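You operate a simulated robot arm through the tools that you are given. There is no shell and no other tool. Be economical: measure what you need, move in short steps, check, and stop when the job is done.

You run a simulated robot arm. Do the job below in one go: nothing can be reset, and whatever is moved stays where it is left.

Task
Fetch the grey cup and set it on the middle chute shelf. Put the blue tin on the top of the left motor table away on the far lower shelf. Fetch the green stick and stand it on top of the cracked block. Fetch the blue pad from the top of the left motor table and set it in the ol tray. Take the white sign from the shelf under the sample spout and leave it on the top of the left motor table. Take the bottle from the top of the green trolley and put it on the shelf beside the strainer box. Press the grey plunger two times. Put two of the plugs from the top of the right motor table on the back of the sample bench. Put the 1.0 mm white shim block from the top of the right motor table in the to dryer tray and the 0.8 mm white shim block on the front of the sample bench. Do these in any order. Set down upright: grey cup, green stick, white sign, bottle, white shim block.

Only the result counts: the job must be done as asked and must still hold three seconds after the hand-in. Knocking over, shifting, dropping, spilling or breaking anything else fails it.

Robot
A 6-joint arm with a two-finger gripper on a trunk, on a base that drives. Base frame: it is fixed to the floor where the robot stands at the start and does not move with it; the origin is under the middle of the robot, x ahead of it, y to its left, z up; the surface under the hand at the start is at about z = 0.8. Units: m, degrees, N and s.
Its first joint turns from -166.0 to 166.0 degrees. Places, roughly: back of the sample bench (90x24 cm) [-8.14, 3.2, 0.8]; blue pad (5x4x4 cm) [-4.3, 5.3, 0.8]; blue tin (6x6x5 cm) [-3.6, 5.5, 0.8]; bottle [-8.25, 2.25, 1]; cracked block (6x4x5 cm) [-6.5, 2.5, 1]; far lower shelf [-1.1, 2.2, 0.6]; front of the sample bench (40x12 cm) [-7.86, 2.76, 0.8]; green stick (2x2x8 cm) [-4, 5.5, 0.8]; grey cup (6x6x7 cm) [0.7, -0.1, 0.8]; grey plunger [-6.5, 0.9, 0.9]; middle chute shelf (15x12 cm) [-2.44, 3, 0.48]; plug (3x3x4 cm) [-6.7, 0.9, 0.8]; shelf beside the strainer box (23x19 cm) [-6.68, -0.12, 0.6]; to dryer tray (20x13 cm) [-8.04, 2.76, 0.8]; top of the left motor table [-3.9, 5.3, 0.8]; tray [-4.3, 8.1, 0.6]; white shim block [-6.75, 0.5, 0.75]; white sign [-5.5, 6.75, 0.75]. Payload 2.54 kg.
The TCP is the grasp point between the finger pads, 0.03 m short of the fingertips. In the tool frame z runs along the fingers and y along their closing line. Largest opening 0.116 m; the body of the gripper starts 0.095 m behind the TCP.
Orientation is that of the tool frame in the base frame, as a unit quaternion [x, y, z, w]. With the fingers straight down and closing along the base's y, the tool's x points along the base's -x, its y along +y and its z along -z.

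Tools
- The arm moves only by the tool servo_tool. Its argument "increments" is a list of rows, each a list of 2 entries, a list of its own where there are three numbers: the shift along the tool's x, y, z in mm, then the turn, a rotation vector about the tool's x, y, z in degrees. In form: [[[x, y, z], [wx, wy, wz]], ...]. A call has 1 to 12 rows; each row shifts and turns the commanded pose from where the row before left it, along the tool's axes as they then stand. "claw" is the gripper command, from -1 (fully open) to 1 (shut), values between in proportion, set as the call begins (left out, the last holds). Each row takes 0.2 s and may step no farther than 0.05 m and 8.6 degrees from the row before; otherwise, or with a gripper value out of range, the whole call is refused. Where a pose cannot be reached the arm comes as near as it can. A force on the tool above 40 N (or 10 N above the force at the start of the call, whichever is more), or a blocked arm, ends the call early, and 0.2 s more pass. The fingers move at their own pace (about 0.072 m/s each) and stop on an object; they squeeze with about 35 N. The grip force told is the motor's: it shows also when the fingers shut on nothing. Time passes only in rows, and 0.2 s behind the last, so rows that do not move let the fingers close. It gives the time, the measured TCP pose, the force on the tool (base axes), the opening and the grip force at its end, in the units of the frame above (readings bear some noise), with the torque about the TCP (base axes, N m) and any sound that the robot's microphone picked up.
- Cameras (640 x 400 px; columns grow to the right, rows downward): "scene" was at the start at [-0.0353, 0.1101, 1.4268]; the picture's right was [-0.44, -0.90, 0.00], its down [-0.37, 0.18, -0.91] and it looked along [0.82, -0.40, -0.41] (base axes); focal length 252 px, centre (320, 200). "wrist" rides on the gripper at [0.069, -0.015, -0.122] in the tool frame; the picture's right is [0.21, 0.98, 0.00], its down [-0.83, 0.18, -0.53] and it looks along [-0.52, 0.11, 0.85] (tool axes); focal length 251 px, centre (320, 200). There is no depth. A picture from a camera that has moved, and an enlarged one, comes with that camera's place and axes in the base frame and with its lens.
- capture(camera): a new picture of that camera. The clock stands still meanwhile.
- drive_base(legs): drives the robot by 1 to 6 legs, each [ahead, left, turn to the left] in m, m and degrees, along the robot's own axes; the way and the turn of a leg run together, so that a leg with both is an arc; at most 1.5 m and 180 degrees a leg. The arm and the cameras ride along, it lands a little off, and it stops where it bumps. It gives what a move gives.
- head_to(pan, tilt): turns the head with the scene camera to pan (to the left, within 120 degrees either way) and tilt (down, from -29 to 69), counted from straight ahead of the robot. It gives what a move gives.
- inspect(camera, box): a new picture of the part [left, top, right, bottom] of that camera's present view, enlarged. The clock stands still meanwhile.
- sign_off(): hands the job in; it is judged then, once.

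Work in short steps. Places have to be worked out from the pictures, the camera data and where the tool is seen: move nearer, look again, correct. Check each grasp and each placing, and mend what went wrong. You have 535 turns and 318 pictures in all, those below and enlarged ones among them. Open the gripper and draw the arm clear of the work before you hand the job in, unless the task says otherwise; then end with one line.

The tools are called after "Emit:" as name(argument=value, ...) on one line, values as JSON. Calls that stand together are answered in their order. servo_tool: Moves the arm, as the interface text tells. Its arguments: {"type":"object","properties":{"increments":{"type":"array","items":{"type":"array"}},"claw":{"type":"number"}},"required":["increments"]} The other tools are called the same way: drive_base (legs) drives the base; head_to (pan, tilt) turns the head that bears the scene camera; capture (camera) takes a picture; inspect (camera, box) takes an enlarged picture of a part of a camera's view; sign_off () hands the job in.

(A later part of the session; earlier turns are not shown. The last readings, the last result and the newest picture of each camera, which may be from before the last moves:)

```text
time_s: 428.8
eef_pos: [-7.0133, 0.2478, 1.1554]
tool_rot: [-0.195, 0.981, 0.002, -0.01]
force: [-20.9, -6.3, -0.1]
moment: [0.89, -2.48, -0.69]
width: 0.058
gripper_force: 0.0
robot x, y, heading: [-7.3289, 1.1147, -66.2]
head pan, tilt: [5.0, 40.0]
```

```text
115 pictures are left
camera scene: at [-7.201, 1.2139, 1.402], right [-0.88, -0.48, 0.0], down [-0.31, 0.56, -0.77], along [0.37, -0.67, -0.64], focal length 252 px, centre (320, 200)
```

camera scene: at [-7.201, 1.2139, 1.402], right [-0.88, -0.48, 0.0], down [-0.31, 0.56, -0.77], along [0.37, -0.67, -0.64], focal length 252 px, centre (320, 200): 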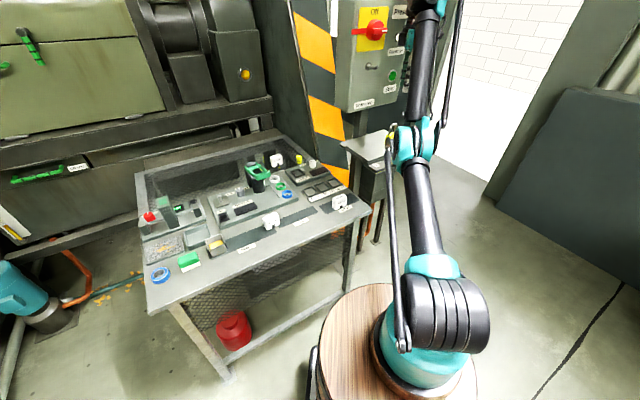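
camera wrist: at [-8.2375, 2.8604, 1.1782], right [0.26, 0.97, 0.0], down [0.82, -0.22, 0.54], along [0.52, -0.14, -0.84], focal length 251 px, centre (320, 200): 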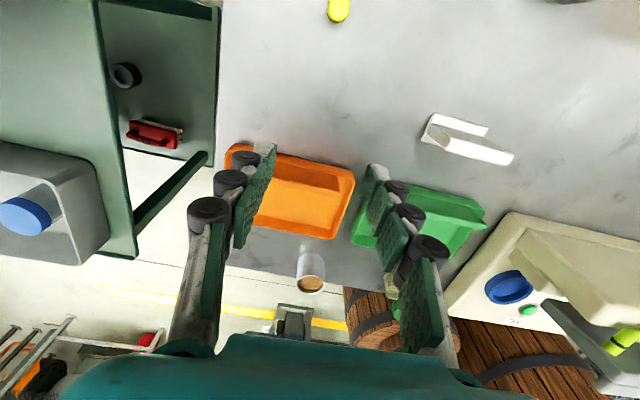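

The stretched arm swung into the switch box. I turn back right at once and check for damage.

Emit:
drive_base(legs=[[0, 0, -25]])

Emit:
head_to(pan=40, tilt=30)

Emit:
capture(camera="scene")

Emit:
capture(camera="wrist")

```text
time_s: 430.5
eef_pos: [-7.4081, 0.1962, 1.1547]
tool_rot: [0.019, 1.0, 0.003, -0.009]
force: [-0.6, -0.1, 1.0]
moment: [0.01, 0.0, 0.02]
width: 0.0582
gripper_force: 0.1
robot x, y, heading: [-7.3317, 1.1193, -91.3]
head pan, tilt: [5.0, 40.0]
```

```text
time_s: 431.5
eef_pos: [-7.4079, 0.1954, 1.155]
tool_rot: [0.02, 1.0, 0.002, -0.008]
force: [0.1, -0.1, -0.3]
moment: [0.01, 0.02, 0.01]
width: 0.0583
gripper_force: 0.1
robot x, y, heading: [-7.3292, 1.1191, -91.1]
head pan, tilt: [40.0, 30.0]
```

```text
114 pictures are left
camera scene: at [-7.1207, 1.165, 1.4171], right [-0.78, -0.63, 0.0], down [-0.31, 0.39, -0.87], along [0.54, -0.68, -0.5], focal length 252 px, centre (320, 200)
```

scene: 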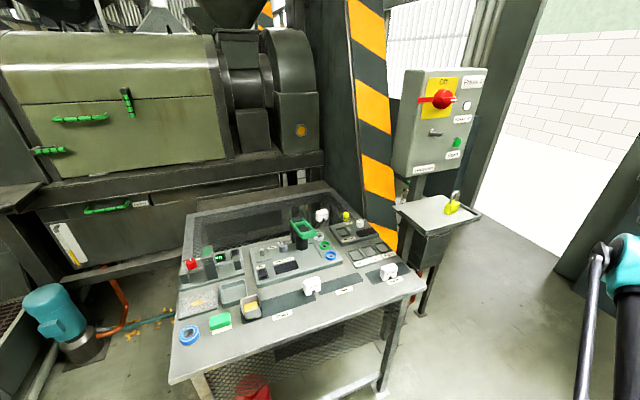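

```text
113 pictures are left
camera wrist: at [-7.475, 0.1811, 1.2783], right [-0.18, 0.98, 0.01], down [0.84, 0.14, 0.52], along [0.51, 0.1, -0.85], focal length 251 px, centre (320, 200)
```

wrist: 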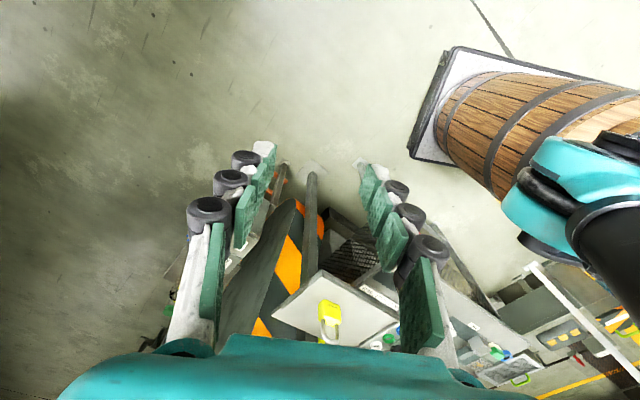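

Emit:
inspect(camera="scene", box=[380, 60, 500, 250])

```text
2.11 times, centred on (440, 155) of scene
camera zoom: at [-7.1207, 1.165, 1.4171], right [-0.78, -0.63, 0.0], down [-0.31, 0.39, -0.87], along [0.54, -0.68, -0.5], focal length 532 px, centre (67, 295)
```

zoom: 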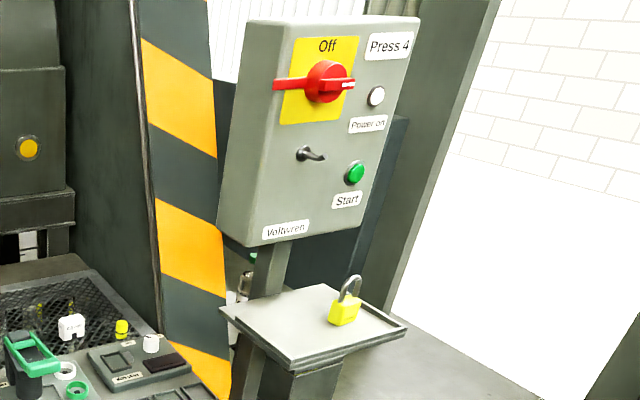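

Switch box and padlock look unchanged. I now carefully draw the arm in (checking that it follows) before turning.

Emit:
servo_tool(increments=[[[0, 41, 0], [0, 0, 0]], [[0, 41, 0], [0, 0, 0]], [[0, 41, 0], [0, 0, 0]], [[0, 41, 0], [0, 0, 0]], [[0, 41, 0], [0, 0, 0]]])

```text
time_s: 432.7
eef_pos: [-7.408, 0.2168, 1.2183]
tool_rot: [0.02, 1.0, 0.006, -0.009]
force: [0.2, -0.3, 0.6]
moment: [0.09, -0.01, 0.0]
width: 0.0581
gripper_force: 0.0
out of reach, approached as far as the arm can: row 1, 2, 3, 4, 5
robot x, y, heading: [-7.335, 1.1208, -91.4]
head pan, tilt: [40.0, 30.0]
```

The arm is stuck in an awkward configuration. I look at it.

Emit:
head_to(pan=0, tilt=15)

Emit:
capture(camera="scene")

```text
time_s: 433.8
eef_pos: [-7.406, 0.2187, 1.2182]
tool_rot: [0.02, 1.0, 0.005, -0.009]
force: [0.3, -0.4, 0.0]
moment: [0.03, 0.02, 0.01]
width: 0.0578
gripper_force: 0.1
robot x, y, heading: [-7.3312, 1.1196, -91.0]
head pan, tilt: [0.0, 15.0]
```

```text
111 pictures are left
camera scene: at [-7.1792, 1.1421, 1.4413], right [-1.0, 0.02, 0.0], down [0.01, 0.26, -0.97], along [-0.02, -0.97, -0.26], focal length 252 px, centre (320, 200)
```

scene: 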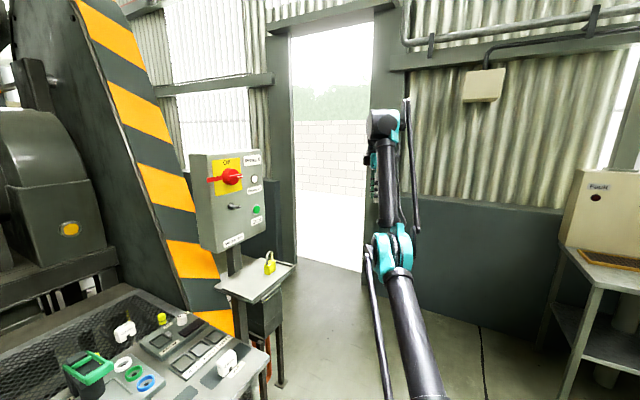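

The elbow has flipped downward during the over-stretched reach. I undo it by stretching forward over free floor, going low, and rising again while stretched.

Emit:
servo_tool(increments=[[[0, -45, 0], [0, 0, 0]], [[0, -45, 0], [0, 0, 0]], [[0, -30, 20], [0, 0, 0]], [[0, -10, 40], [0, 0, 0]], [[0, -10, 40], [0, 0, 0]], [[0, -10, 40], [0, 0, 0]], [[0, -10, 40], [0, 0, 0]], [[0, -10, 40], [0, 0, 0]], [[0, -10, 40], [0, 0, 0]]])

Emit:
servo_tool(increments=[[[0, -20, -20], [0, 0, 0]], [[0, -10, -40], [0, 0, 0]], [[0, -10, -40], [0, 0, 0]], [[0, -10, -40], [0, 0, 0]], [[0, 0, -40], [0, 0, 0]], [[0, 0, -40], [0, 0, 0]], [[0, 0, -40], [0, 0, 0]]])

Emit:
capture(camera="scene")

```text
time_s: 435.8
eef_pos: [-7.4178, 0.0383, 0.9594]
tool_rot: [0.018, 1.0, 0.006, -0.008]
force: [0.8, 0.3, 1.1]
moment: [-0.04, -0.01, -0.01]
width: 0.0582
gripper_force: 0.1
out of reach, approached as far as the arm can: row 2, 3, 8, 9
robot x, y, heading: [-7.3313, 1.116, -91.2]
head pan, tilt: [0.0, 15.0]
```

```text
time_s: 437.4
eef_pos: [-7.4125, 0.0824, 1.1107]
tool_rot: [0.02, 1.0, 0.004, -0.008]
force: [-0.1, -0.5, 0.2]
moment: [-0.05, -0.01, 0.01]
width: 0.0579
gripper_force: 0.1
out of reach, approached as far as the arm can: row 1, 2, 3, 4, 5, 6, 7
robot x, y, heading: [-7.3298, 1.1157, -91.3]
head pan, tilt: [0.0, 15.0]
```

```text
110 pictures are left
camera scene: at [-7.1792, 1.142, 1.4414], right [-1.0, 0.02, 0.0], down [0.01, 0.26, -0.97], along [-0.02, -0.97, -0.26], focal length 252 px, centre (320, 200)
```

scene: 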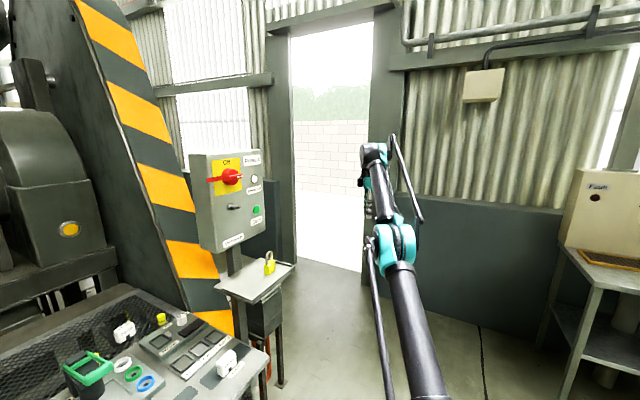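

Not yet fully stretched. I reach further out at this lower height, then rise.

Emit:
servo_tool(increments=[[[0, -20, 40], [0, 0, 0]], [[0, -20, 40], [0, 0, 0]], [[0, -30, 40], [0, 0, 0]], [[0, -40, 30], [0, 0, 0]], [[0, -45, 0], [0, 0, 0]], [[0, -45, 0], [0, 0, 0]], [[0, -45, 0], [0, 0, 0]], [[0, -45, 0], [0, 0, 0]], [[0, -45, 0], [0, 0, 0]]])

Emit:
capture(camera="scene")

```text
time_s: 439.4
eef_pos: [-7.4196, 0.0094, 0.9409]
tool_rot: [0.02, 1.0, 0.004, -0.009]
force: [-0.2, 0.3, 1.0]
moment: [-0.03, 0.01, -0.02]
width: 0.0578
gripper_force: 0.0
out of reach, approached as far as the arm can: row 3, 4, 5, 6, 7, 8, 9
robot x, y, heading: [-7.3307, 1.1182, -91.5]
head pan, tilt: [0.0, 15.0]
```

```text
109 pictures are left
camera scene: at [-7.1792, 1.1421, 1.4414], right [-1.0, 0.02, 0.0], down [0.01, 0.26, -0.97], along [-0.02, -0.97, -0.26], focal length 252 px, centre (320, 200)
```

scene: 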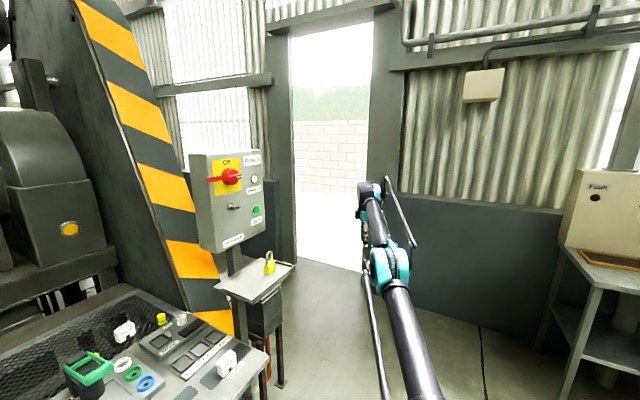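

The arm is now about straight. I raise it while keeping it over-stretched, then retract and see which way the elbow bends.

Emit:
servo_tool(increments=[[[0, -20, -40], [0, 0, 0]], [[0, -20, -40], [0, 0, 0]], [[0, -20, -40], [0, 0, 0]], [[0, 0, -45], [0, 0, 0]], [[0, 0, -45], [0, 0, 0]], [[0, 0, -45], [0, 0, 0]], [[0, 0, -45], [0, 0, 0]], [[0, 40, -20], [0, 0, 0]], [[0, 45, 0], [0, 0, 0]], [[0, 45, 0], [0, 0, 0]], [[0, 45, 0], [0, 0, 0]], [[0, 45, 0], [0, 0, 0]]])

Emit:
capture(camera="scene")

```text
time_s: 442.0
eef_pos: [-7.4079, 0.1874, 1.1194]
tool_rot: [0.02, 1.0, 0.005, -0.008]
force: [-0.4, 0.3, 0.1]
moment: [-0.03, 0.0, -0.04]
width: 0.0583
gripper_force: 0.0
out of reach, approached as far as the arm can: row 1, 2, 3, 4, 5, 6, 7, 10, 11, 12
robot x, y, heading: [-7.3298, 1.119, -91.3]
head pan, tilt: [0.0, 15.0]
```

```text
108 pictures are left
camera scene: at [-7.1792, 1.1422, 1.4414], right [-1.0, 0.02, 0.0], down [0.01, 0.26, -0.97], along [-0.02, -0.97, -0.26], focal length 252 px, centre (320, 200)
```

scene: 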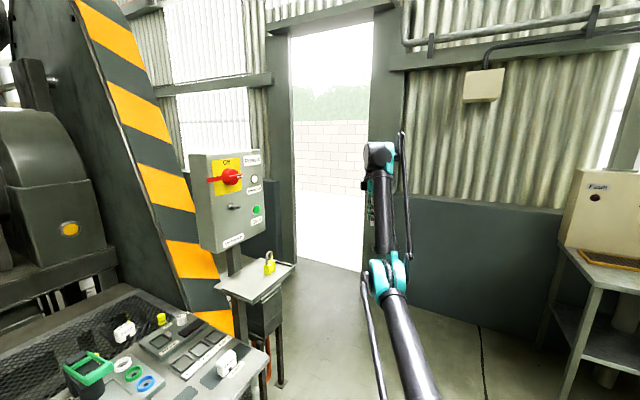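

Moving down while straight should bend the elbow upward. I stretch at the present height, then go down, then retract.

Emit:
servo_tool(increments=[[[0, -45, 0], [0, 0, 0]], [[0, -45, 0], [0, 0, 0]], [[0, -45, 0], [0, 0, 0]], [[0, -45, 0], [0, 0, 0]], [[0, -45, 0], [0, 0, 0]], [[0, -45, 0], [0, 0, 0]], [[0, 0, 49], [0, 0, 0]], [[0, 0, 49], [0, 0, 0]], [[0, 0, 49], [0, 0, 0]], [[0, 0, 49], [0, 0, 0]], [[0, 0, 49], [0, 0, 0]], [[0, 0, 49], [0, 0, 0]]])

Emit:
servo_tool(increments=[[[0, 0, 49], [0, 0, 0]], [[0, 0, 49], [0, 0, 0]], [[0, 30, 39], [0, 0, 0]], [[0, 45, 0], [0, 0, 0]], [[0, 45, 0], [0, 0, 0]], [[0, 45, 0], [0, 0, 0]]])

Emit:
capture(camera="scene")

```text
time_s: 444.6
eef_pos: [-7.4217, -0.0155, 0.8271]
tool_rot: [0.019, 1.0, 0.006, -0.009]
force: [0.7, -0.1, 0.8]
moment: [-0.05, 0.0, 0.02]
width: 0.0582
gripper_force: 0.1
out of reach, approached as far as the arm can: row 3, 4, 5, 6, 8, 9, 10, 11, 12
robot x, y, heading: [-7.3317, 1.1187, -90.9]
head pan, tilt: [0.0, 15.0]
```

```text
time_s: 446.0
eef_pos: [-7.4184, 0.1464, 0.6891]
tool_rot: [0.019, 1.0, 0.003, -0.009]
force: [0.0, -1.2, 0.0]
moment: [-0.02, 0.01, 0.02]
width: 0.058
gripper_force: 0.0
robot x, y, heading: [-7.3302, 1.1172, -91.3]
head pan, tilt: [0.0, 15.0]
```

```text
107 pictures are left
camera scene: at [-7.1793, 1.1419, 1.4414], right [-1.0, 0.02, 0.0], down [0.01, 0.26, -0.97], along [-0.02, -0.97, -0.26], focal length 252 px, centre (320, 200)
```

scene: 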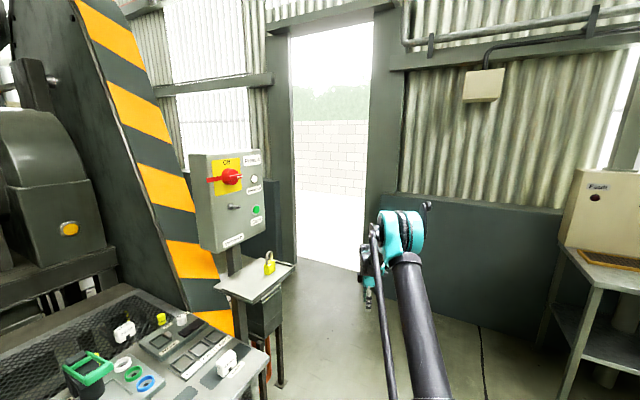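

The elbow is up again. I raise and draw in.

Emit:
servo_tool(increments=[[[0, 30, -38], [0, 0, 0]], [[0, 30, -38], [0, 0, 0]], [[0, 30, -38], [0, 0, 0]], [[0, 30, -38], [0, 0, 0]], [[0, 30, -38], [0, 0, 0]], [[0, 25, -40], [0, 0, 0]], [[0, 25, -40], [0, 0, 0]], [[0, 20, -40], [0, 0, 0]], [[0, 10, -45], [0, 0, 0]], [[0, 0, -45], [0, 0, 0]], [[0, 0, -45], [0, 0, 0]]])

Emit:
capture(camera="scene")

```text
time_s: 448.4
eef_pos: [-7.4017, 0.3748, 1.1423]
tool_rot: [0.02, 1.0, 0.004, -0.009]
force: [-0.1, 0.0, 0.7]
moment: [-0.01, -0.01, -0.03]
width: 0.0577
gripper_force: 0.1
robot x, y, heading: [-7.3303, 1.1208, -91.1]
head pan, tilt: [0.0, 15.0]
```

```text
106 pictures are left
camera scene: at [-7.1793, 1.142, 1.4414], right [-1.0, 0.02, 0.0], down [0.01, 0.26, -0.97], along [-0.02, -0.97, -0.26], focal length 252 px, centre (320, 200)
```

scene: 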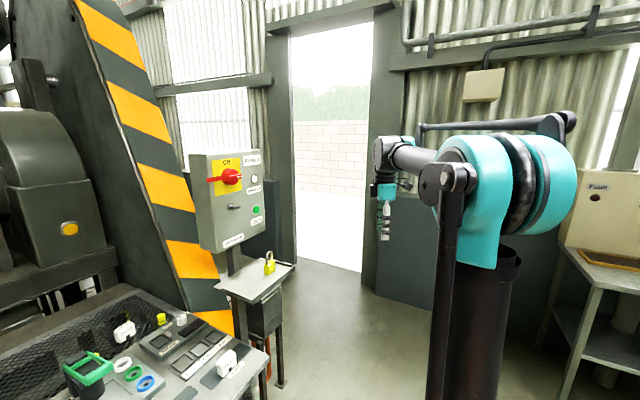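

Normal posture again. I draw in 0.18 m more, then turn to face the table.

Emit:
servo_tool(increments=[[[0, 45, 0], [0, 0, 0]], [[0, 45, 0], [0, 0, 0]], [[0, 45, 0], [0, 0, 0]], [[0, 45, 0], [0, 0, 0]]])

Emit:
drive_base(legs=[[0, 0, 30], [0, 0, 31]])

Emit:
head_to(pan=5, tilt=40)

Emit:
capture(camera="scene")

```text
time_s: 449.4
eef_pos: [-7.3946, 0.5568, 1.1407]
tool_rot: [0.019, 1.0, 0.004, -0.009]
force: [-0.1, 0.8, 0.0]
moment: [0.04, 0.05, 0.0]
width: 0.0581
gripper_force: 0.1
robot x, y, heading: [-7.3317, 1.1148, -91.0]
head pan, tilt: [0.0, 15.0]
```

```text
time_s: 452.8
eef_pos: [-6.8728, 0.7904, 1.1409]
tool_rot: [-0.49, 0.872, -0.001, -0.009]
force: [0.2, -0.2, 1.3]
moment: [0.02, 0.0, 0.01]
width: 0.0579
gripper_force: 0.0
robot x, y, heading: [-7.3335, 1.1159, -30.2]
head pan, tilt: [0.0, 15.0]
```

```text
time_s: 453.7
eef_pos: [-6.8715, 0.7901, 1.1411]
tool_rot: [-0.49, 0.872, -0.001, -0.01]
force: [0.1, 0.4, 0.2]
moment: [-0.02, 0.0, -0.03]
width: 0.058
gripper_force: 0.0
robot x, y, heading: [-7.3317, 1.1187, -30.2]
head pan, tilt: [5.0, 40.0]
```

```text
105 pictures are left
camera scene: at [-7.2808, 1.2725, 1.4019], right [-0.43, -0.9, 0.0], down [-0.58, 0.27, -0.77], along [0.69, -0.33, -0.64], focal length 252 px, centre (320, 200)
```

scene: 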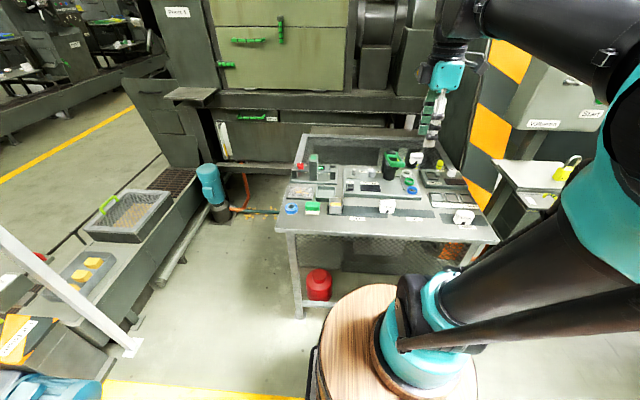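

I shift the base a little toward the second plug to avoid overstretching, then move the hand over it.

Emit:
drive_base(legs=[[0.05, -0.22, 0]])

Emit:
servo_tool(increments=[[[0, -42, -2], [0, 0, 0]], [[0, -42, -2], [0, 0, 0]], [[0, -42, -2], [0, 0, 0]], [[0, -42, -2], [0, 0, 0]], [[10, -42, 0], [0, 0, 0]], [[10, -42, 0], [0, 0, 0]], [[10, -42, 0], [0, 0, 0]]], claw=-0.1)

Emit:
capture(camera="wrist")

Emit:
inspect(camera="scene", box=[270, 90, 470, 250])

```text
time_s: 455.4
eef_pos: [-6.9421, 0.5742, 1.1413]
tool_rot: [-0.488, 0.873, -0.001, -0.009]
force: [0.2, 0.6, -0.3]
moment: [0.0, -0.01, 0.0]
width: 0.058
gripper_force: 0.1
robot x, y, heading: [-7.4004, 0.9036, -30.4]
head pan, tilt: [5.0, 40.0]
```

```text
time_s: 457.0
eef_pos: [-6.7064, 0.3916, 1.1478]
tool_rot: [-0.489, 0.872, -0.001, -0.009]
force: [-0.6, 0.5, 0.9]
moment: [-0.07, -0.05, 0.01]
width: 0.0638
gripper_force: 0.2
robot x, y, heading: [-7.4002, 0.9055, -30.5]
head pan, tilt: [5.0, 40.0]
```

```text
104 pictures are left
camera wrist: at [-6.7274, 0.3255, 1.2713], right [-0.94, 0.33, 0.01], down [0.29, 0.81, 0.52], along [0.16, 0.49, -0.85], focal length 251 px, centre (320, 200)
```

wrist: 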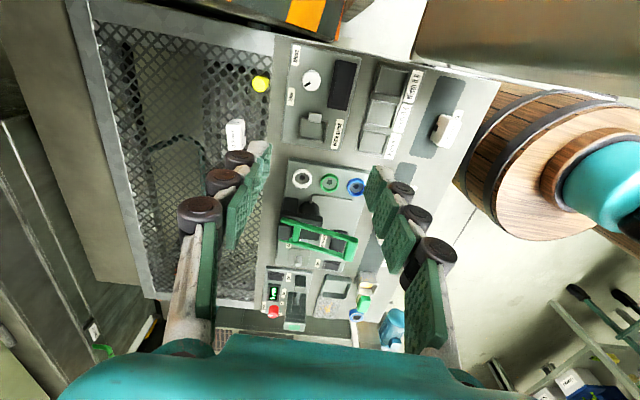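

```text
2.50 times, centred on (370, 170) of scene
camera zoom: at [-7.3495, 1.0578, 1.4018], right [-0.43, -0.9, 0.0], down [-0.58, 0.28, -0.77], along [0.69, -0.33, -0.64], focal length 631 px, centre (195, 275)
```

zoom: 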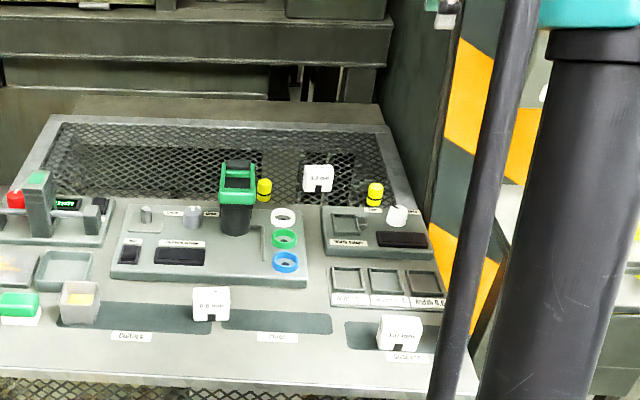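

Second plug triangulated at (-6.608,0.342). I lower first, then reach over it and look.

Emit:
servo_tool(increments=[[[0, 0, 45], [0, 0, 0]], [[0, 0, 45], [0, 0, 0]], [[0, 0, 45], [0, 0, 0]], [[-3, -37, 20], [0, 0, 0]], [[-3, -37, 10], [0, 0, 0]], [[-2, -36, 0], [0, 0, 0]]])

Emit:
capture(camera="wrist")

Emit:
inspect(camera="scene", box=[330, 110, 450, 210])

```text
time_s: 458.4
eef_pos: [-6.6107, 0.3443, 0.983]
tool_rot: [-0.489, 0.872, -0.001, -0.01]
force: [-0.6, 1.2, 0.3]
moment: [-0.01, -0.02, 0.0]
width: 0.0637
gripper_force: 0.1
robot x, y, heading: [-7.4006, 0.9053, -30.5]
head pan, tilt: [5.0, 40.0]
```

```text
102 pictures are left
camera wrist: at [-6.6321, 0.2773, 1.1062], right [-0.94, 0.33, 0.01], down [0.29, 0.81, 0.52], along [0.16, 0.49, -0.85], focal length 251 px, centre (320, 200)
```

wrist: 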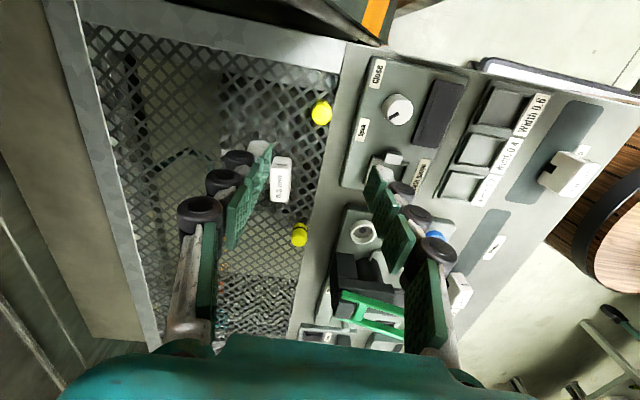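

```text
4.00 times, centred on (390, 160) of scene
camera zoom: at [-7.3493, 1.0576, 1.4018], right [-0.43, -0.9, 0.0], down [-0.58, 0.28, -0.77], along [0.69, -0.33, -0.64], focal length 1010 px, centre (40, 360)
```

zoom: 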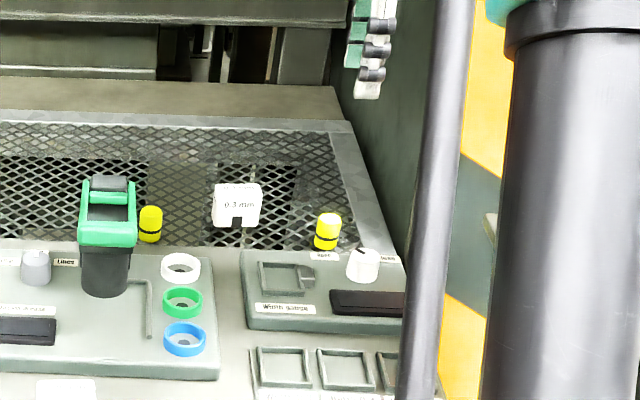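

Plug directly beneath. I lower and close on it.

Emit:
servo_tool(increments=[[[5, 3, 40], [0, 0, 0]], [[0, 0, 45], [0, 0, 0]], [[0, 0, 45], [0, 0, 0]], [[0, 0, 30], [0, 0, 0]], [[0, 0, 12], [0, 0, 0]], [[0, 0, 8], [0, 0, 0]]])

Emit:
capture(camera="wrist")

```text
time_s: 459.8
eef_pos: [-6.6172, 0.3376, 0.8015]
tool_rot: [-0.489, 0.872, 0.0, -0.009]
force: [0.7, -0.6, 0.3]
moment: [-0.04, 0.01, 0.01]
width: 0.0636
gripper_force: 0.2
robot x, y, heading: [-7.4004, 0.9022, -30.1]
head pan, tilt: [5.0, 40.0]
```

```text
100 pictures are left
camera wrist: at [-6.6371, 0.2722, 0.9253], right [-0.94, 0.33, 0.01], down [0.29, 0.81, 0.52], along [0.16, 0.49, -0.85], focal length 251 px, centre (320, 200)
```

wrist: 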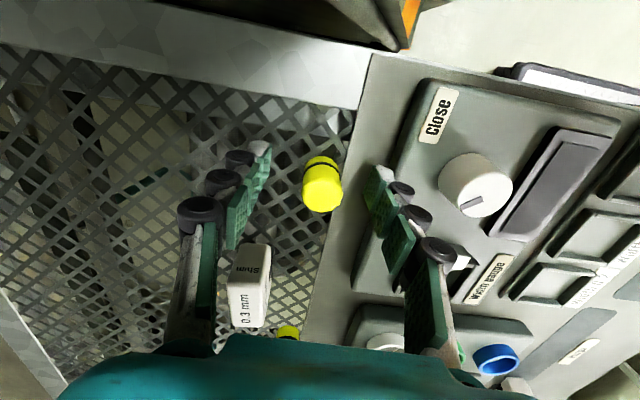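

Emit:
servo_tool(increments=[[[0, 0, 0], [0, 0, 0]], [[0, 0, 0], [0, 0, 0]], [[0, 0, 0], [0, 0, 0]]], claw=1)

Emit:
servo_tool(increments=[[[0, 0, -20], [0, 0, 0]], [[0, 0, -40], [0, 0, 0]], [[0, 0, -40], [0, 0, 0]], [[0, 10, -45], [0, 0, 0]], [[0, 20, -45], [0, 0, 0]], [[0, 30, -39], [0, 0, 0]], [[0, 40, -25], [0, 0, 0]], [[0, 45, -10], [0, 0, 0]], [[0, 45, -10], [0, 0, 0]], [[0, 45, 0], [0, 0, 0]]])

Emit:
capture(camera="wrist")

```text
time_s: 460.6
eef_pos: [-6.6168, 0.3382, 0.8026]
tool_rot: [-0.489, 0.872, -0.001, -0.009]
force: [-0.8, 0.9, -0.2]
moment: [0.0, 0.01, 0.0]
width: 0.0234
gripper_force: 35.4
robot x, y, heading: [-7.401, 0.9049, -30.4]
head pan, tilt: [5.0, 40.0]
```

```text
time_s: 462.5
eef_pos: [-6.7529, 0.431, 1.0721]
tool_rot: [-0.496, 0.868, -0.005, -0.007]
force: [16.9, -7.4, -2.0]
moment: [1.27, 2.37, 1.6]
width: 0.0234
gripper_force: 34.4
robot x, y, heading: [-7.4002, 0.9032, -30.1]
head pan, tilt: [5.0, 40.0]
stopped in row 9: the force on the tool passed its limit at 109 N (the readings are from after the stop); the commanded pose is now the measured one
```

```text
99 pictures are left
camera wrist: at [-6.7731, 0.3629, 1.1957], right [-0.95, 0.31, 0.0], down [0.27, 0.81, 0.52], along [0.16, 0.49, -0.85], focal length 251 px, centre (320, 200)
```

wrist: 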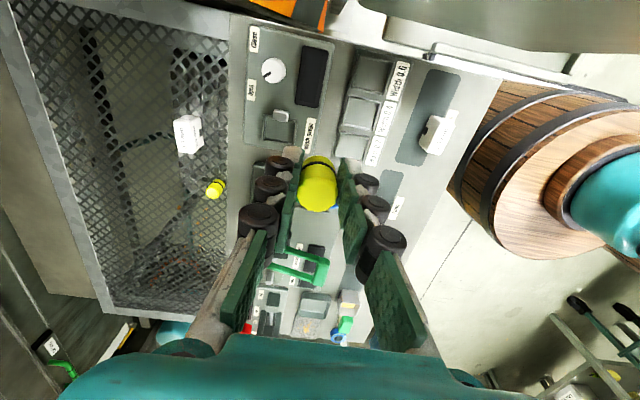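

The wrist bumped the switch box while withdrawing. I ease back, shift away from it (+e2), then withdraw.

Emit:
servo_tool(increments=[[[0, -15, 0], [0, 0, 0]], [[-30, 0, 0], [0, 0, 0]], [[-40, 0, 0], [0, 0, 0]], [[-40, 0, 0], [0, 0, 0]], [[-40, 0, 0], [0, 0, 0]]])

Emit:
head_to(pan=0, tilt=25)

Emit:
capture(camera="scene")

```text
time_s: 463.7
eef_pos: [-6.6635, 0.5496, 1.0682]
tool_rot: [-0.493, 0.87, -0.005, -0.008]
force: [-0.4, -0.6, -0.6]
moment: [0.01, 0.02, -0.03]
width: 0.0231
gripper_force: 35.2
robot x, y, heading: [-7.4023, 0.9023, -30.5]
head pan, tilt: [5.0, 40.0]
```

```text
time_s: 464.5
eef_pos: [-6.662, 0.5497, 1.0684]
tool_rot: [-0.495, 0.869, -0.006, -0.007]
force: [0.2, 0.4, -0.8]
moment: [0.02, -0.05, 0.02]
width: 0.0233
gripper_force: 34.9
robot x, y, heading: [-7.3974, 0.9022, -30.4]
head pan, tilt: [0.0, 25.0]
```

```text
98 pictures are left
camera scene: at [-7.3462, 1.0472, 1.4251], right [-0.51, -0.86, 0.0], down [-0.37, 0.21, -0.91], along [0.78, -0.46, -0.42], focal length 252 px, centre (320, 200)
```

scene: 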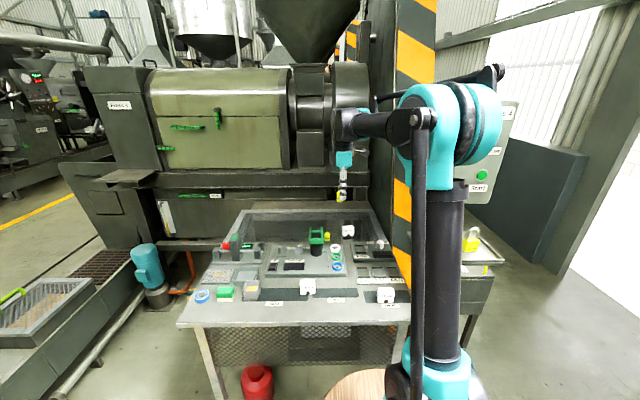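

The elbow is beside the switch box; sliding the base left frees it. Then I draw the hand in.

Emit:
drive_base(legs=[[0, 0.25, 0]])

Emit:
servo_tool(increments=[[[0, 30, -10], [0, 0, 0]], [[0, 40, -5], [0, 0, 0]], [[0, 40, -5], [0, 0, 0]], [[0, 40, -5], [0, 0, 0]], [[0, 40, -5], [0, 0, 0]]])

Emit:
capture(camera="scene")

```text
time_s: 466.3
eef_pos: [-6.535, 0.7645, 1.0692]
tool_rot: [-0.492, 0.871, -0.006, -0.008]
force: [0.1, -0.3, 0.1]
moment: [0.02, -0.03, 0.02]
width: 0.0235
gripper_force: 34.5
robot x, y, heading: [-7.269, 1.1224, -30.8]
head pan, tilt: [0.0, 25.0]
```

```text
time_s: 467.5
eef_pos: [-6.6969, 0.864, 1.1005]
tool_rot: [-0.492, 0.871, -0.006, -0.007]
force: [-0.4, -0.6, -0.8]
moment: [0.02, 0.04, 0.02]
width: 0.0234
gripper_force: 34.9
robot x, y, heading: [-7.2749, 1.1245, -30.9]
head pan, tilt: [0.0, 25.0]
```

```text
97 pictures are left
camera scene: at [-7.2146, 1.2661, 1.4251], right [-0.51, -0.86, 0.0], down [-0.36, 0.22, -0.91], along [0.78, -0.47, -0.42], focal length 252 px, centre (320, 200)
```

scene: 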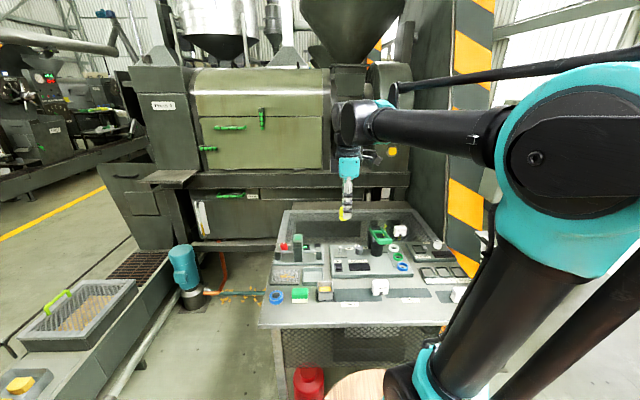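

All fine. Now to the bench again, this time stopping so that the target strip is right abeam (e2≈-2.05).

Emit:
drive_base(legs=[[-0.15, 0.0, 0], [0, 0, -89], [-0.6, -0.3, 0], [-0.63, -0.4, 0]])

Emit:
head_to(pan=-90, tilt=40)

Emit:
capture(camera="scene")

```text
time_s: 479.7
eef_pos: [-7.6196, 2.0454, 1.1009]
tool_rot: [0.272, 0.962, 0.001, -0.009]
force: [0.4, -0.3, -0.6]
moment: [0.01, 0.03, -0.02]
width: 0.0231
gripper_force: 35.4
robot x, y, heading: [-7.3585, 2.6107, -121.5]
head pan, tilt: [0.0, 25.0]
```

```text
time_s: 481.4
eef_pos: [-7.6197, 2.0455, 1.1013]
tool_rot: [0.273, 0.962, 0.001, -0.008]
force: [-0.4, -0.3, 0.6]
moment: [0.02, -0.02, -0.02]
width: 0.0234
gripper_force: 35.3
robot x, y, heading: [-7.3551, 2.6124, -121.5]
head pan, tilt: [-90.0, 40.0]
```

```text
96 pictures are left
camera scene: at [-7.2364, 2.6831, 1.4018], right [0.52, 0.85, 0.0], down [0.55, -0.34, -0.77], along [-0.65, 0.4, -0.64], focal length 252 px, centre (320, 200)
```

scene: 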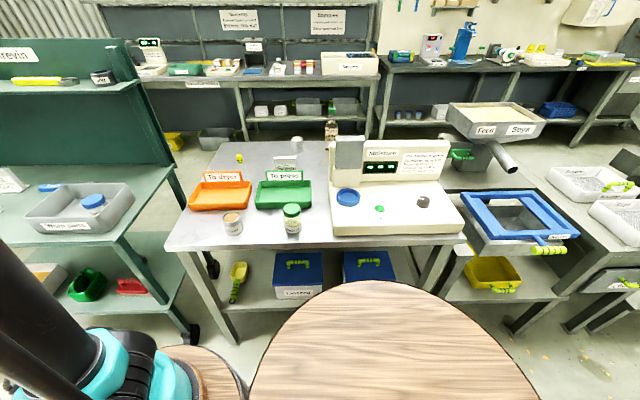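

Plug 1 still stands there. I swing the second plug round to the right and over to (-8.205,2.989).

Emit:
servo_tool(increments=[[[48, 0, 0], [0, 0, 0]], [[48, 0, 0], [0, 0, 0]], [[48, 0, 0], [0, 0, 0]], [[48, 0, 0], [0, 0, 0]], [[48, 0, 0], [0, 0, 0]], [[48, 0, 0], [0, 0, 0]], [[48, 0, 0], [0, 0, 0]], [[48, 0, 0], [0, 0, 0]], [[48, 0, 0], [0, 0, 0]], [[48, 0, 0], [0, 0, 0]]])

Emit:
servo_tool(increments=[[[34, 33, 0], [0, 0, 0]], [[34, 33, 0], [0, 0, 0]], [[34, 33, 0], [0, 0, 0]], [[34, 33, 0], [0, 0, 0]], [[34, 33, 0], [0, 0, 0]], [[34, 33, 0], [0, 0, 0]], [[34, 33, 0], [0, 0, 0]], [[34, 33, 0], [0, 0, 0]], [[34, 33, 0], [0, 0, 0]], [[34, 33, 0], [0, 0, 0]], [[34, 33, 0], [0, 0, 0]], [[34, 33, 0], [0, 0, 0]]])

Emit:
servo_tool(increments=[[[34, 33, 10], [0, 0, 0]], [[34, 33, 10], [0, 0, 0]], [[34, 33, 10], [0, 0, 0]], [[0, 0, 45], [0, 0, 0]], [[0, 0, 45], [0, 0, 0]], [[0, 0, 40], [0, 0, 0]]])

Emit:
capture(camera="wrist")

```text
time_s: 483.6
eef_pos: [-8.0295, 2.2987, 1.1095]
tool_rot: [0.272, 0.962, 0.002, -0.009]
force: [0.9, 0.0, 0.0]
moment: [0.05, 0.08, -0.02]
width: 0.0234
gripper_force: 35.0
robot x, y, heading: [-7.3565, 2.6137, -121.3]
head pan, tilt: [-90.0, 40.0]
```

```text
time_s: 486.2
eef_pos: [-8.1856, 2.7992, 1.1197]
tool_rot: [0.291, 0.957, 0.008, -0.008]
force: [-0.2, -0.1, 0.4]
moment: [0.08, -0.01, -0.04]
width: 0.0233
gripper_force: 35.1
out of reach, approached as far as the arm can: row 11, 12
robot x, y, heading: [-7.3581, 2.616, -121.8]
head pan, tilt: [-90.0, 40.0]
```

```text
time_s: 487.6
eef_pos: [-8.2545, 2.8485, 0.9518]
tool_rot: [0.298, 0.954, 0.01, -0.008]
force: [-0.1, 0.9, -0.1]
moment: [0.02, 0.0, -0.01]
width: 0.0231
gripper_force: 35.3
out of reach, approached as far as the arm can: row 1, 2, 3
robot x, y, heading: [-7.3561, 2.6124, -121.4]
head pan, tilt: [-90.0, 40.0]
```

```text
95 pictures are left
camera wrist: at [-8.3183, 2.8712, 1.0746], right [0.38, 0.93, 0.02], down [0.79, -0.33, 0.52], along [0.49, -0.18, -0.85], focal length 251 px, centre (320, 200)
```

wrist: 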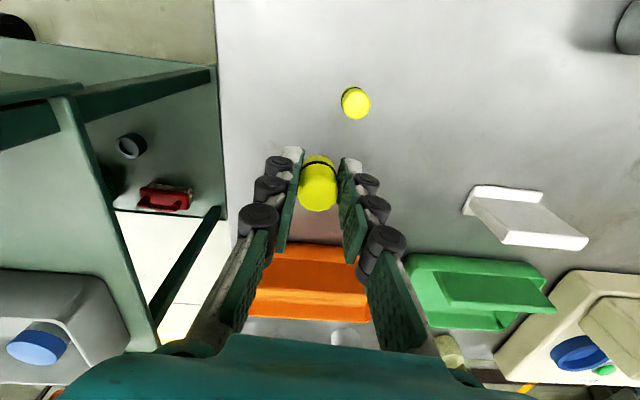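

The wrist yaw limit is being reached (the hand yaw drifts). I relieve it by turning the tool clockwise, watching the position.

Emit:
servo_tool(increments=[[[0, 0, 0], [0, 0, 8]], [[0, 0, 0], [0, 0, 8]], [[0, 0, 0], [0, 0, 8]], [[0, 0, 0], [0, 0, 8]]])

Emit:
capture(camera="wrist")

Emit:
capture(camera="scene")

```text
time_s: 488.6
eef_pos: [-8.2567, 2.8491, 0.9504]
tool_rot: [0.549, 0.836, 0.006, -0.011]
force: [0.1, 0.2, 0.0]
moment: [0.02, 0.03, 0.0]
width: 0.0233
gripper_force: 34.4
robot x, y, heading: [-7.3563, 2.617, -121.6]
head pan, tilt: [-90.0, 40.0]
```

```text
94 pictures are left
camera wrist: at [-8.2971, 2.9033, 1.0748], right [0.81, 0.58, 0.01], down [0.5, -0.7, 0.51], along [0.3, -0.41, -0.86], focal length 251 px, centre (320, 200)
```

wrist: 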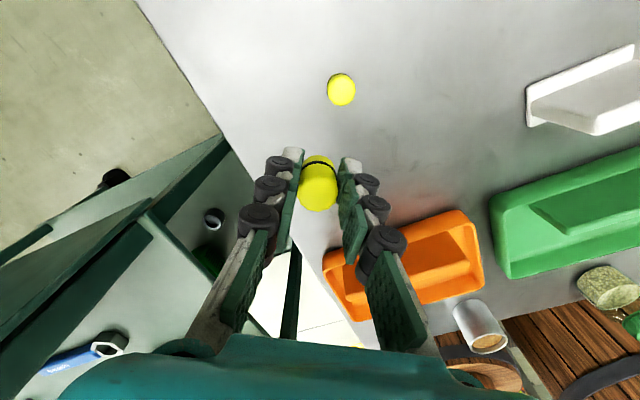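

```text
93 pictures are left
camera scene: at [-7.2366, 2.6833, 1.4018], right [0.52, 0.85, 0.0], down [0.55, -0.34, -0.77], along [-0.65, 0.4, -0.64], focal length 252 px, centre (320, 200)
```

scene: 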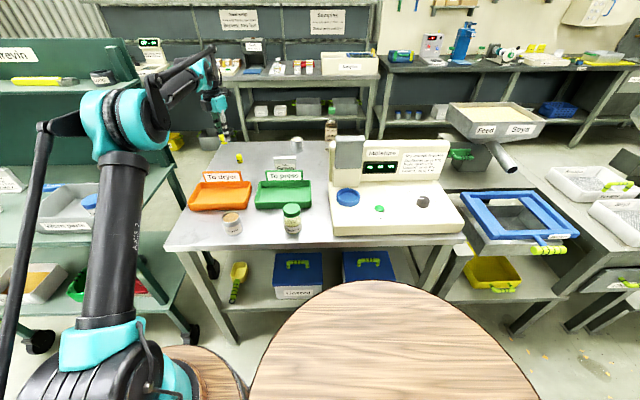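

Good: the yaw is freed and the elbow is up. I move on to (-8.205,2.989), clear of plug 1.

Emit:
servo_tool(increments=[[[27, 26, 0], [0, 0, 0]], [[27, 26, 0], [0, 0, 0]], [[27, 26, 0], [0, 0, 0]], [[27, 25, 0], [0, 0, 0]]])

Emit:
capture(camera="wrist")

```text
time_s: 489.6
eef_pos: [-8.207, 2.991, 0.954]
tool_rot: [0.548, 0.837, 0.007, -0.01]
force: [-0.3, -0.2, -0.8]
moment: [0.04, -0.04, -0.01]
width: 0.0235
gripper_force: 34.9
robot x, y, heading: [-7.3523, 2.6187, -121.4]
head pan, tilt: [-90.0, 40.0]
```

```text
92 pictures are left
camera wrist: at [-8.2468, 3.0442, 1.0783], right [0.81, 0.59, 0.01], down [0.5, -0.7, 0.51], along [0.31, -0.41, -0.86], focal length 251 px, centre (320, 200)
```

wrist: 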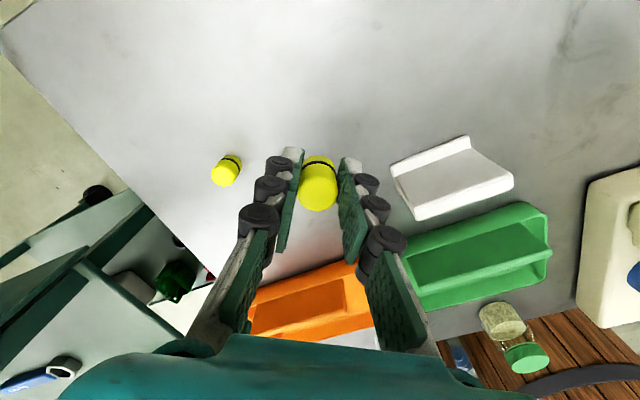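

Emit:
servo_tool(increments=[[[0, 0, 40], [0, 0, 0]], [[0, 0, 40], [0, 0, 0]], [[0, 0, 15], [0, 0, 0]], [[0, 0, 6], [0, 0, 0]], [[0, 0, 4], [0, 0, 0]], [[0, 0, 3], [0, 0, 0]], [[0, 0, 3], [0, 0, 0]], [[0, 0, 3], [0, 0, 0]]])

```text
time_s: 491.4
eef_pos: [-8.2072, 2.993, 0.8407]
tool_rot: [0.548, 0.836, 0.006, -0.011]
force: [-5.3, 3.8, 30.5]
moment: [-0.13, 0.09, -0.05]
width: 0.0235
gripper_force: 34.7
robot x, y, heading: [-7.3568, 2.6142, -121.5]
head pan, tilt: [-90.0, 40.0]
```

Contact. I release gently and rise.

Emit:
servo_tool(increments=[[[0, 0, -1], [0, 0, 0]], [[0, 0, 0], [0, 0, 0]], [[0, 0, 0], [0, 0, 0]]], claw=0.2)

Emit:
servo_tool(increments=[[[0, 0, -20], [0, 0, 0]], [[0, 0, -40], [0, 0, 0]], [[0, 0, -40], [0, 0, 0]], [[0, 0, -40], [0, 0, 0]]])

Emit:
capture(camera="wrist")

```text
time_s: 492.2
eef_pos: [-8.2089, 2.9906, 0.839]
tool_rot: [0.548, 0.836, 0.007, -0.011]
force: [0.3, -0.2, -0.2]
moment: [-0.01, -0.01, 0.03]
width: 0.0464
gripper_force: 0.2
robot x, y, heading: [-7.3609, 2.615, -121.7]
head pan, tilt: [-90.0, 40.0]
```

```text
time_s: 493.2
eef_pos: [-8.2076, 2.993, 0.9824]
tool_rot: [0.548, 0.836, 0.007, -0.01]
force: [0.0, 0.0, 0.3]
moment: [0.0, -0.06, 0.02]
width: 0.0464
gripper_force: 0.0
robot x, y, heading: [-7.3585, 2.6131, -121.5]
head pan, tilt: [-90.0, 40.0]
```

```text
91 pictures are left
camera wrist: at [-8.2465, 3.0466, 1.1071], right [0.81, 0.59, 0.01], down [0.5, -0.7, 0.51], along [0.3, -0.41, -0.86], focal length 251 px, centre (320, 200)
```

wrist: 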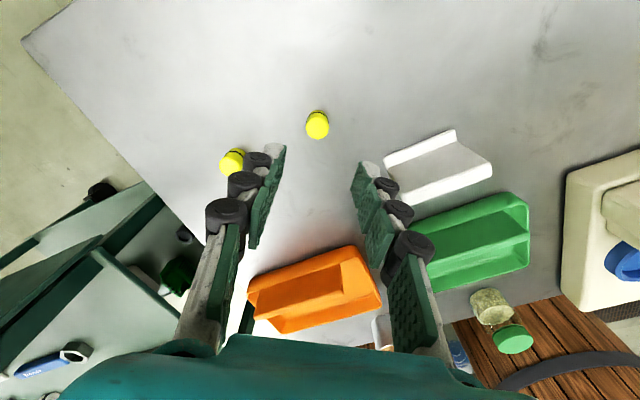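

Both plugs stand on the back strip. I swing the arm back to the front, checking for reach flags.

Emit:
servo_tool(increments=[[[-46, -7.5, -10], [0, 0, 0]], [[-46, -7.5, -10], [0, 0, 0]], [[-46, -7.5, -10], [0, 0, 0]], [[-46, -7.5, -10], [0, 0, 0]], [[-46, -7.5, -10], [0, 0, 0]], [[-46, -7.5, -10], [0, 0, 0]], [[-46, -7.5, -10], [0, 0, 0]], [[-46, -7.5, -10], [0, 0, 0]], [[-46, -7.5, -10], [0, 0, 0]], [[-46, -7.5, -10], [0, 0, 0]], [[-46, -7.5, -10], [0, 0, 0]], [[-46, -7.5, -10], [0, 0, 0]]])

Emit:
servo_tool(increments=[[[-46, -7.5, 0], [0, 0, 0]], [[-46, -7.5, 0], [0, 0, 0]], [[-39.3, 27.6, 0], [0, 0, 0]], [[-39.3, 27.6, 0], [0, 0, 0]], [[-39.3, 27.6, 0], [0, 0, 0]], [[-39.3, 27.6, 0], [0, 0, 0]], [[-39.3, 27.6, 0], [0, 0, 0]], [[-39.3, 27.6, 0], [0, 0, 0]], [[-39.3, 27.6, 0], [0, 0, 0]], [[-39.3, 27.6, 0], [0, 0, 0]], [[-39.3, 27.6, 0], [0, 0, 0]], [[-39.3, 27.6, 0], [0, 0, 0]]])

```text
time_s: 495.8
eef_pos: [-8.0685, 2.4462, 1.0852]
tool_rot: [0.548, 0.836, 0.008, -0.01]
force: [-0.9, 0.8, 0.2]
moment: [-0.05, -0.03, -0.01]
width: 0.0463
gripper_force: 0.1
robot x, y, heading: [-7.3565, 2.6148, -121.9]
head pan, tilt: [-90.0, 40.0]
```

```text
time_s: 498.4
eef_pos: [-7.6372, 2.1038, 1.0748]
tool_rot: [0.549, 0.836, 0.006, -0.009]
force: [0.0, 0.0, 0.1]
moment: [0.01, -0.02, 0.03]
width: 0.0464
gripper_force: 0.0
robot x, y, heading: [-7.3576, 2.614, -121.9]
head pan, tilt: [-90.0, 40.0]
```

Emit:
drive_base(legs=[[0.63, 0.35, 0], [0.6, 0.3, 0], [0, 0, 45], [0, 0, 46]])

Emit:
head_to(pan=5, tilt=40)

Emit:
capture(camera="scene")

Emit:
capture(camera="wrist")

```text
time_s: 509.8
eef_pos: [-6.9377, 0.9416, 1.0747]
tool_rot: [-0.211, 0.977, -0.003, -0.013]
force: [0.4, -1.0, -0.9]
moment: [0.0, 0.01, 0.0]
width: 0.0466
gripper_force: 0.0
robot x, y, heading: [-7.4546, 1.2163, -30.6]
head pan, tilt: [-90.0, 40.0]
```

```text
time_s: 511.5
eef_pos: [-6.938, 0.941, 1.0732]
tool_rot: [-0.211, 0.978, -0.002, -0.012]
force: [0.0, 0.0, 0.4]
moment: [0.01, -0.01, -0.01]
width: 0.0463
gripper_force: 0.1
robot x, y, heading: [-7.4508, 1.215, -30.5]
head pan, tilt: [5.0, 40.0]
```

```text
90 pictures are left
camera scene: at [-7.3999, 1.3684, 1.4018], right [-0.43, -0.9, 0.0], down [-0.58, 0.28, -0.77], along [0.69, -0.33, -0.64], focal length 252 px, centre (320, 200)
```

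scene: 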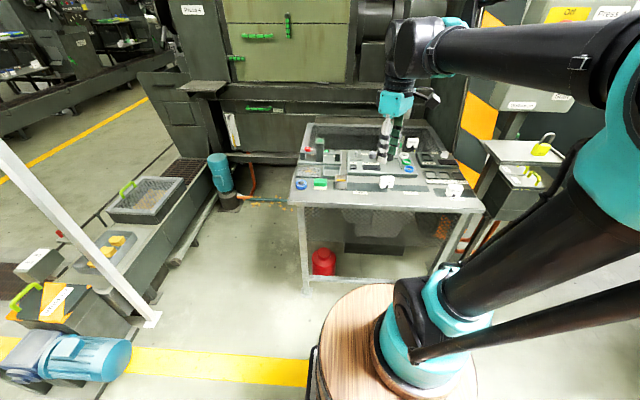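

```text
89 pictures are left
camera wrist: at [-6.9906, 0.899, 1.1977], right [-0.6, 0.8, 0.01], down [0.69, 0.51, 0.51], along [0.41, 0.31, -0.86], focal length 251 px, centre (320, 200)
```

wrist: 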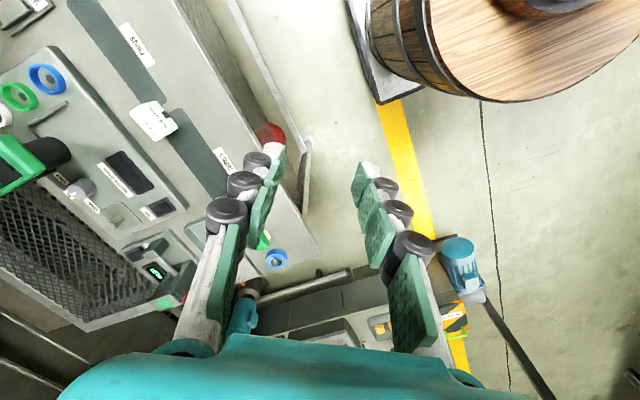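

I move above the 0.8 mm block for a close look at its orientation.

Emit:
servo_tool(increments=[[[-14, -43, 15], [0, 0, 0]], [[-14, -43, 15], [0, 0, 0]], [[-14, -43, 15], [0, 0, 0]], [[-14, -43, 15], [0, 0, 0]], [[-14, -43, 15], [0, 0, 0]], [[-14, -43, 15], [0, 0, 0]]], claw=-0.4)

Emit:
capture(camera="wrist")

```text
time_s: 512.9
eef_pos: [-6.7559, 0.7371, 0.9853]
tool_rot: [-0.212, 0.977, -0.003, -0.011]
force: [0.4, 0.8, 0.3]
moment: [-0.06, -0.03, 0.02]
width: 0.0813
gripper_force: 0.1
robot x, y, heading: [-7.4507, 1.2156, -30.6]
head pan, tilt: [5.0, 40.0]
```

```text
88 pictures are left
camera wrist: at [-6.8084, 0.6946, 1.1091], right [-0.6, 0.8, 0.01], down [0.69, 0.51, 0.51], along [0.41, 0.31, -0.86], focal length 251 px, centre (320, 200)
```

wrist: 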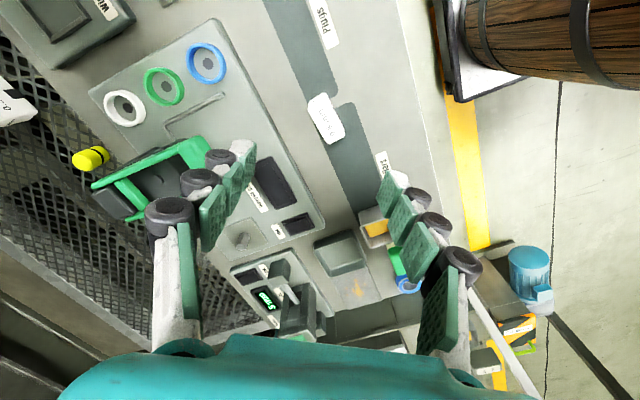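

The block's long axis lies along the strip (61°). I rotate the hand to grip across its thickness and lower onto it.

Emit:
servo_tool(increments=[[[0, 3, 0], [0, 0, -7.3]], [[0, 0, 0], [0, 0, -7.3]], [[0, 0, 0], [0, 0, -7.3]], [[0, 0, 0], [0, 0, -7.3]], [[0, 0, 0], [0, 0, -7.4]], [[0, 0, 40], [0, 0, 0]], [[0, 0, 40], [0, 0, 0]]], claw=-0.05)

Emit:
capture(camera="wrist")

```text
time_s: 514.5
eef_pos: [-6.7574, 0.7404, 0.9031]
tool_rot: [-0.508, 0.861, 0.002, -0.012]
force: [-0.2, 0.5, 0.3]
moment: [-0.02, -0.01, -0.01]
width: 0.0609
gripper_force: 0.0
robot x, y, heading: [-7.4503, 1.2109, -30.9]
head pan, tilt: [5.0, 40.0]
```

```text
87 pictures are left
camera wrist: at [-6.7743, 0.6734, 1.0262], right [-0.96, 0.29, 0.02], down [0.25, 0.82, 0.52], along [0.13, 0.5, -0.85], focal length 251 px, centre (320, 200)
```

wrist: 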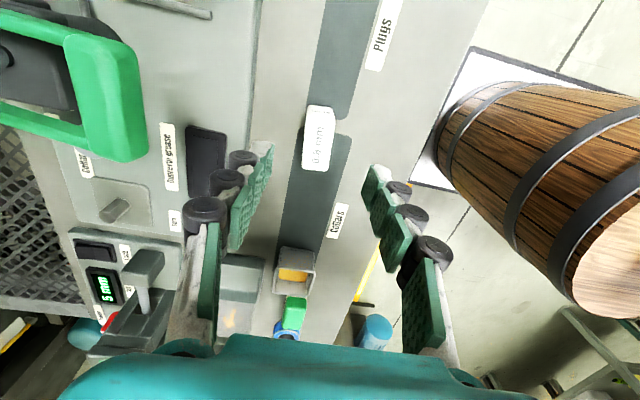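

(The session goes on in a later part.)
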